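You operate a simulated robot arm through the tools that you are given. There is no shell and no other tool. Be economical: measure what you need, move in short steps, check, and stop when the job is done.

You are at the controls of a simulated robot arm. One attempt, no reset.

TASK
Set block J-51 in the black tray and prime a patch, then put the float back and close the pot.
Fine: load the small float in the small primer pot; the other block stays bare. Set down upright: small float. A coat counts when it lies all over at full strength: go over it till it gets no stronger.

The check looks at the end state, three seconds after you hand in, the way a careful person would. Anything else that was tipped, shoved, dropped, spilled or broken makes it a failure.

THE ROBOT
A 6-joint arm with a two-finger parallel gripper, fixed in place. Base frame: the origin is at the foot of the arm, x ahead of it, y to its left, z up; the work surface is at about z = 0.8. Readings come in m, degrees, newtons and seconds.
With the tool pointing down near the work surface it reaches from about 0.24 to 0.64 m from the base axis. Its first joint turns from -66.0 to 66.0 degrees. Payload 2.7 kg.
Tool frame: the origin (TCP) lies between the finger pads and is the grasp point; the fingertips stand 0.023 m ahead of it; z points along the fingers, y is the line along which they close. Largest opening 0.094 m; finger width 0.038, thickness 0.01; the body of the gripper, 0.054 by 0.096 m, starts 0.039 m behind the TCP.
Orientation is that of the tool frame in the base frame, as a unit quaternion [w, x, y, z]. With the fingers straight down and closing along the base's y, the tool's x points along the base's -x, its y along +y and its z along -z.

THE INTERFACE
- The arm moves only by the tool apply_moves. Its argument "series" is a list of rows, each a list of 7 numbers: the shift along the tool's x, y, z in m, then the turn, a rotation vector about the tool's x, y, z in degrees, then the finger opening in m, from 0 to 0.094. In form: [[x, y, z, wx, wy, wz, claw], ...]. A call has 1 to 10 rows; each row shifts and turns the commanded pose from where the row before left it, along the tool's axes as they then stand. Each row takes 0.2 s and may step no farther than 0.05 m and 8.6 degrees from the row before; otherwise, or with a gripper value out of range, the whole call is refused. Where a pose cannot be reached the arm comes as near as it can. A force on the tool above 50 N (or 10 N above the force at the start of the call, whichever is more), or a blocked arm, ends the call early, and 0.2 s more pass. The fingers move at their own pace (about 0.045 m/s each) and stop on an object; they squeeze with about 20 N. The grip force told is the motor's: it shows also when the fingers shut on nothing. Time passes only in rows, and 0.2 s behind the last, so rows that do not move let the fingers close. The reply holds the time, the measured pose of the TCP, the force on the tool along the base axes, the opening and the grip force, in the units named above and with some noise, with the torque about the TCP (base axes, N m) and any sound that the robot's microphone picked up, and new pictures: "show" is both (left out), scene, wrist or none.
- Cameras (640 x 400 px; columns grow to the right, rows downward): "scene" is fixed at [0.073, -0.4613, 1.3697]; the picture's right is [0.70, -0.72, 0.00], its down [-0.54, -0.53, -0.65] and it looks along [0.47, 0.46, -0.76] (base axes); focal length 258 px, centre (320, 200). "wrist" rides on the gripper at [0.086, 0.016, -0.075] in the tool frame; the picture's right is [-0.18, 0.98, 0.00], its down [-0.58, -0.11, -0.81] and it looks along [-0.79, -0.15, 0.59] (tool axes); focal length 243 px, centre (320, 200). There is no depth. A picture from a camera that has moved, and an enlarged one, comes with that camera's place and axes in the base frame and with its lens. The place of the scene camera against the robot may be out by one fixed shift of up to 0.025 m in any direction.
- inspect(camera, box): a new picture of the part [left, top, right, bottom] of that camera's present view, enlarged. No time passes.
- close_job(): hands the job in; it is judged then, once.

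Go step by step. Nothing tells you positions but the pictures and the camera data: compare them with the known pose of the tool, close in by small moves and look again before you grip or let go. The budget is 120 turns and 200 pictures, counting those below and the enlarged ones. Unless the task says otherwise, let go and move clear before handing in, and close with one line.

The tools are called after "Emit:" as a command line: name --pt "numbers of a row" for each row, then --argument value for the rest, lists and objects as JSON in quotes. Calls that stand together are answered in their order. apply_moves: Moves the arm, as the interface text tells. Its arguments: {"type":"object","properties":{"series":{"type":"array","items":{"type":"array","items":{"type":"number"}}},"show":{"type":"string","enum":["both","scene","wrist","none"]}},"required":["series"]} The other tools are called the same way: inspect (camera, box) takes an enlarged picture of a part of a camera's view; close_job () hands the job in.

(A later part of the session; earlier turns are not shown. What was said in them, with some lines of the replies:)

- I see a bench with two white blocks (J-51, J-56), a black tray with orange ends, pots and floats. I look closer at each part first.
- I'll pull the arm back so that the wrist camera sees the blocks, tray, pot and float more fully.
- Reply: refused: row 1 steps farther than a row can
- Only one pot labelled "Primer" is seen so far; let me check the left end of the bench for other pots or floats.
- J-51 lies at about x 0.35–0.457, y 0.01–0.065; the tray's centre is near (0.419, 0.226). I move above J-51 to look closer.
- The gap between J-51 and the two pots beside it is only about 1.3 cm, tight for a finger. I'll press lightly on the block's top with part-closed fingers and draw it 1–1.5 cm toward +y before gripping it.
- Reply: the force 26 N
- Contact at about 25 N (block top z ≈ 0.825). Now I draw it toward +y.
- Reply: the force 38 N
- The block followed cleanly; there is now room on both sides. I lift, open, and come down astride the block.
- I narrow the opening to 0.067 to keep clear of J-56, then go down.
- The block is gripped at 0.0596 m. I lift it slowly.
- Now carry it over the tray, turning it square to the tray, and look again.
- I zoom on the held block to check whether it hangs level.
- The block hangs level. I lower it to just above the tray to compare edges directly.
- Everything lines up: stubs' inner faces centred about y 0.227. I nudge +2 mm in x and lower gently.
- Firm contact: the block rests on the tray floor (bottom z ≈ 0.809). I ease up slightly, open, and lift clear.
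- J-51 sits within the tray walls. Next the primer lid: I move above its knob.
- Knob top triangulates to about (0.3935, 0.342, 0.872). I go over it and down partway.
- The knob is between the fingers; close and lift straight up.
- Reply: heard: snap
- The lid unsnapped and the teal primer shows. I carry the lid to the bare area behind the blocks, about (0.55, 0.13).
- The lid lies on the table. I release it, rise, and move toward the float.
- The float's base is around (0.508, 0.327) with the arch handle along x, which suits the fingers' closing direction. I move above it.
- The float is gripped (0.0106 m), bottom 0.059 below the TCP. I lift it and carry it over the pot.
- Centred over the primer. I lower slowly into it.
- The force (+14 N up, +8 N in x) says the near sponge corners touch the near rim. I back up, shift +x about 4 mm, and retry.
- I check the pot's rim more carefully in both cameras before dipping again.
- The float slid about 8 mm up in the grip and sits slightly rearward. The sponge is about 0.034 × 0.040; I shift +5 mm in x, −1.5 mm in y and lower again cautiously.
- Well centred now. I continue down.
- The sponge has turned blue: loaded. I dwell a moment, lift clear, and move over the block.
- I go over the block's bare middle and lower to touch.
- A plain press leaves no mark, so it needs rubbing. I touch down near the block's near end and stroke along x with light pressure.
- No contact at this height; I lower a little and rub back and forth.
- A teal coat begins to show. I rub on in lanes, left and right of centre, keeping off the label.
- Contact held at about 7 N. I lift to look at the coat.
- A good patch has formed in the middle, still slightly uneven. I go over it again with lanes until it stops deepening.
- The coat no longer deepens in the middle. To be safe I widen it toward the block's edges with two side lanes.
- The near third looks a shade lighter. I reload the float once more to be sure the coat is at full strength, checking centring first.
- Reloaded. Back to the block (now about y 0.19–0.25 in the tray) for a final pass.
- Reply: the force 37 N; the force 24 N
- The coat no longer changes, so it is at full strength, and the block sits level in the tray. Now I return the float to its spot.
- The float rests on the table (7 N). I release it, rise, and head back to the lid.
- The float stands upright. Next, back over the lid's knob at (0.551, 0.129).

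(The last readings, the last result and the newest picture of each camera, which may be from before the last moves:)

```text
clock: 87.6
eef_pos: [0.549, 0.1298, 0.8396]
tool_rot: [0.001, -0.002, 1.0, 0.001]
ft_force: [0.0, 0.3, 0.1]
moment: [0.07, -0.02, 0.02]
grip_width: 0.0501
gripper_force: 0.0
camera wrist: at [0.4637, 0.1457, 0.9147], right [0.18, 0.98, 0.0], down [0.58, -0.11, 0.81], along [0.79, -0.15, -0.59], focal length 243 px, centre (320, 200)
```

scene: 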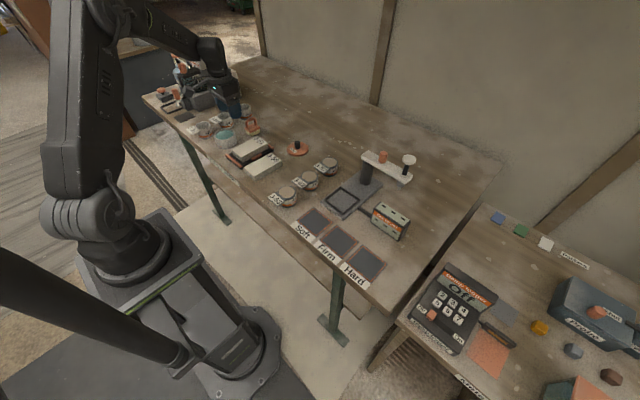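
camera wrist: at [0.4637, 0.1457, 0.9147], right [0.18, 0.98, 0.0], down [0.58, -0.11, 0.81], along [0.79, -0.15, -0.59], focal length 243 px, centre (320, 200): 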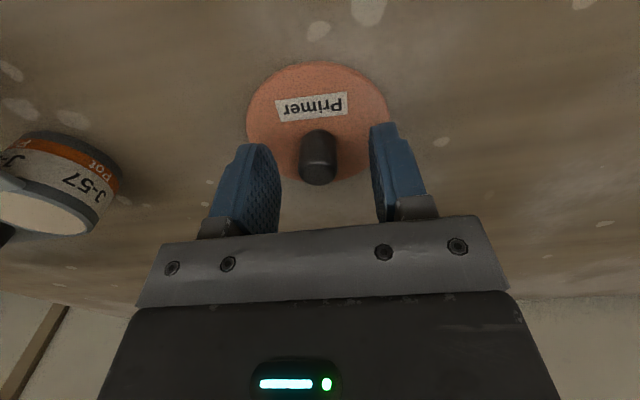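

Emit:
apply_moves --pt "0 0 0.002 0 0 0 0.05" --pt "0 0 0 0 0 0 0.01" --pt "0 0 0 0 0 0 0.01" --pt "0 0 0 0 0 0 0.01" --pt "0 0 -0.02 0 0 0 0.01" --pt "0 0 -0.04 0 0 0 0.01" --pt "0 0 -0.04 0 0 0 0.01" --pt "0 0 0 0 0 0 0.01" --show "wrist"

```text
clock: 89.4
eef_pos: [0.549, 0.129, 0.9369]
tool_rot: [0.0, -0.001, 1.0, 0.001]
ft_force: [-0.2, 0.7, -1.7]
moment: [0.04, -0.02, -0.01]
grip_width: 0.0188
gripper_force: 19.9
camera wrist: at [0.463, 0.1443, 1.0129], right [0.18, 0.98, 0.0], down [0.58, -0.11, 0.81], along [0.79, -0.15, -0.59], focal length 243 px, centre (320, 200)
```

wrist: 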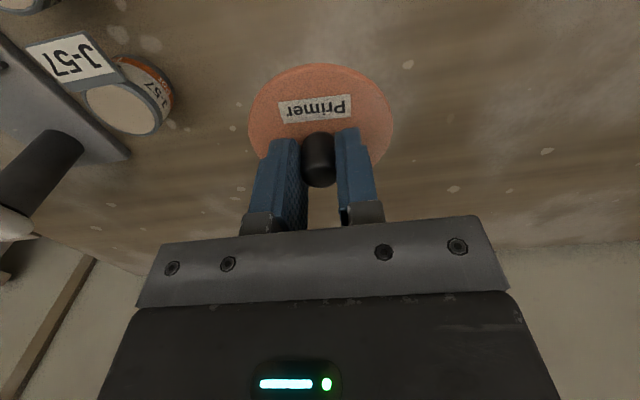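

The lid is held just as before. I carry it back over the pot.

Emit:
apply_moves --pt "0.026 0.0355 -0.01 0 0 0 0.01" --pt "0.026 0.0355 0 0 0 0 0.01" --pt "0.026 0.0355 0 0 0 0 0.01" --pt "0.026 0.0355 0 0 0 0 0.01" --pt "0.026 0.0355 0 0 0 0 0.01" --pt "0.0253 0.0355 0 0 0 0 0.01" --pt "0 0 0.03 0 0 0 0.01" --pt "0 0 0.02 0 0 0 0.01" --pt "0 0 0 0 0 0 0.01" --show "wrist"

Emit:
inspect --camera "scene" --box '[204, 105, 260, 150]'

Emit:
inspect --camera "wrist" --box '[220, 0, 420, 140]'

```text
clock: 91.4
eef_pos: [0.3933, 0.3418, 0.8963]
tool_rot: [0.001, -0.001, 1.0, 0.002]
ft_force: [0.2, 0.0, -0.2]
moment: [-0.01, -0.01, 0.0]
grip_width: 0.019
gripper_force: 20.0
camera wrist: at [0.308, 0.3575, 0.9727], right [0.18, 0.98, 0.0], down [0.58, -0.11, 0.81], along [0.79, -0.15, -0.59], focal length 243 px, centre (320, 200)
```

wrist: 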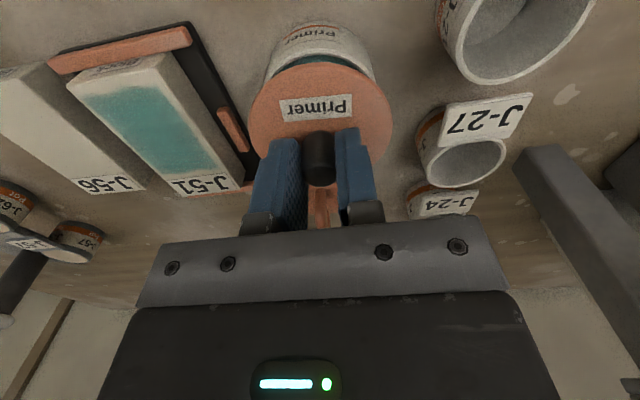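

```text
8.89 times, centred on (232, 128) of scene
camera zoom: at [0.073, -0.4613, 1.3697], right [0.7, -0.72, 0.0], down [-0.54, -0.53, -0.65], along [0.47, 0.46, -0.76], focal length 2294 px, centre (1102, 844)
```

zoom: 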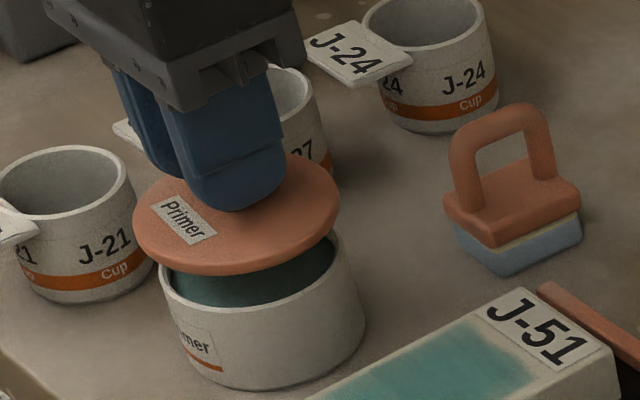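

```text
2.86 times, centred on (320, 70) of wrist
camera zoom: at [0.308, 0.3575, 0.9727], right [0.18, 0.98, 0.0], down [0.58, -0.11, 0.81], along [0.79, -0.15, -0.59], focal length 693 px, centre (320, 571)
```

zoom: 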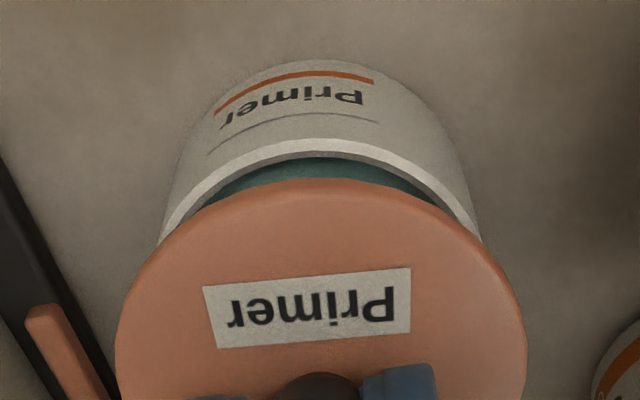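

Aligned. I lower and press until it snaps shut.

Emit:
apply_moves --pt "0 0 0.01 0 0 0 0.01" --pt "0 0 0.008 0 0 0 0.01" --pt "0 0 0.003 0 0 0 0.01" --pt "0 0 0.0015 0 0 0 0.01" --pt "0 0 0 0 0 0 0.01" --show "none"

Emit:
inspect --camera "scene" --box '[204, 105, 260, 150]'

```text
clock: 92.6
eef_pos: [0.3936, 0.3423, 0.8751]
tool_rot: [0.003, -0.002, 1.0, 0.003]
ft_force: [-1.4, 0.7, 17.3]
moment: [-0.21, -0.04, 0.02]
grip_width: 0.0188
gripper_force: 19.5
heard: snap
```

```text
8.89 times, centred on (232, 128) of scene
camera zoom: at [0.0727, -0.4615, 1.3697], right [0.7, -0.72, 0.0], down [-0.54, -0.53, -0.65], along [0.47, 0.46, -0.76], focal length 2294 px, centre (1102, 844)
```

zoom: 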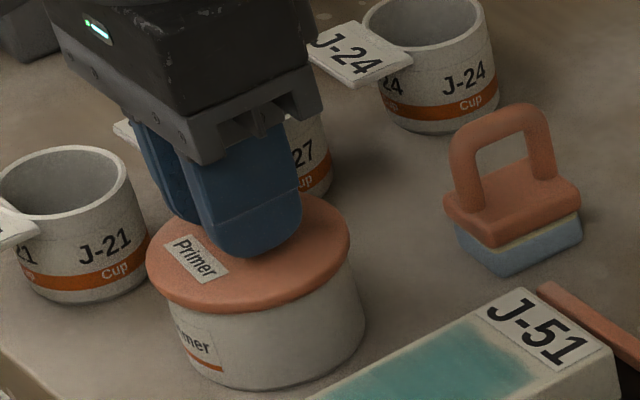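

It snapped shut. I release the knob, rise clear, and take a final look.

Emit:
apply_moves --pt "0 0 -0.0005 0 0 0 0.03" --pt "0 0 0 0 0 0 0.05" --pt "0 0 0 0 0 0 0.05" --pt "0 0 -0.02 0 0 0 0.05" --pt "0 0 -0.04 0 0 0 0.05" --pt "0 0 -0.04 0 0 0 0.05" --pt "0.03 0 -0.03 0 0 0 0.05" --pt "0.04 0 -0.02 0 0 0 0.05" --pt "0 0 0 0 0 0 0.05" --show "both"

Emit:
inspect --camera "scene" --box '[196, 100, 292, 170]'

Emit:
inspect --camera "wrist" --box '[80, 0, 400, 200]'

```text
clock: 94.6
eef_pos: [0.322, 0.3439, 1.0259]
tool_rot: [0.0, -0.001, 1.0, 0.0]
ft_force: [0.5, -0.3, 0.2]
moment: [-0.01, -0.01, 0.02]
grip_width: 0.0499
gripper_force: 0.1
camera wrist: at [0.238, 0.3601, 1.1011], right [0.18, 0.98, 0.0], down [0.58, -0.11, 0.81], along [0.79, -0.15, -0.59], focal length 243 px, centre (320, 200)
```

scene: 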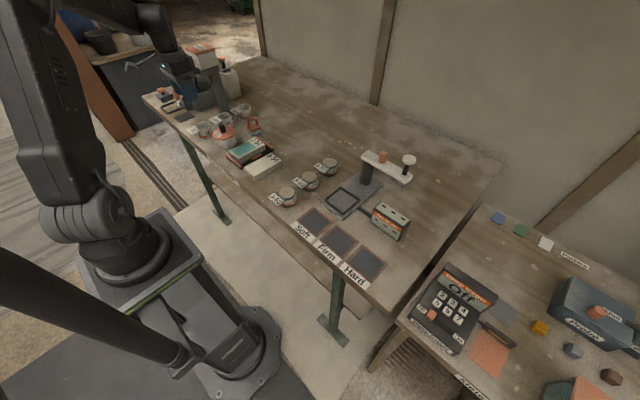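
wrist: 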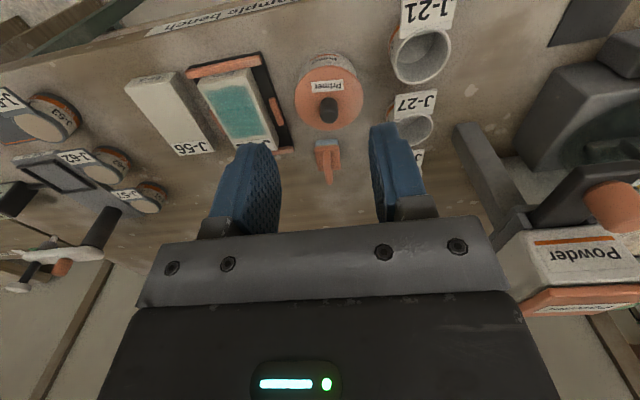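

```text
5.71 times, centred on (244, 135) of scene
camera zoom: at [0.073, -0.4613, 1.3697], right [0.7, -0.72, 0.0], down [-0.54, -0.53, -0.65], along [0.47, 0.46, -0.76], focal length 1474 px, centre (754, 571)
```

zoom: 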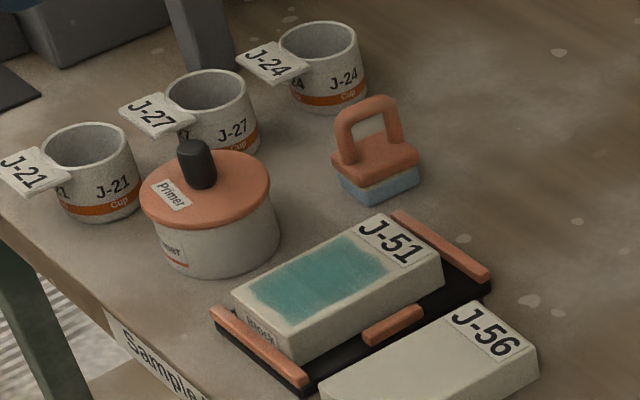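

```text
2.00 times, centred on (240, 100) of wrist
camera zoom: at [0.238, 0.3601, 1.1011], right [0.18, 0.98, 0.0], down [0.58, -0.11, 0.81], along [0.79, -0.15, -0.59], focal length 485 px, centre (480, 400)
```

zoom: 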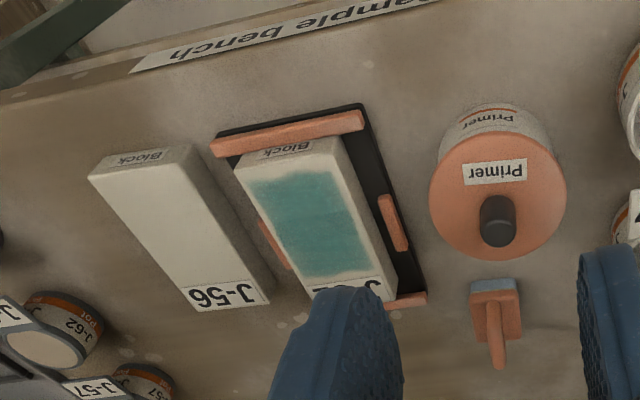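

The end state looks right: J-51 lies level in the tray with an even primed patch, and J-56 is bare. The float stands upright in its place, the pot is snapped shut, and the arm is clear, so I hand in.

Emit:
close_job

```text
The job is handed in.
```

J-51 is in the black tray with a primed patch on top, rubbed until it got no darker; the small float is back upright in its place and the primer pot is closed.
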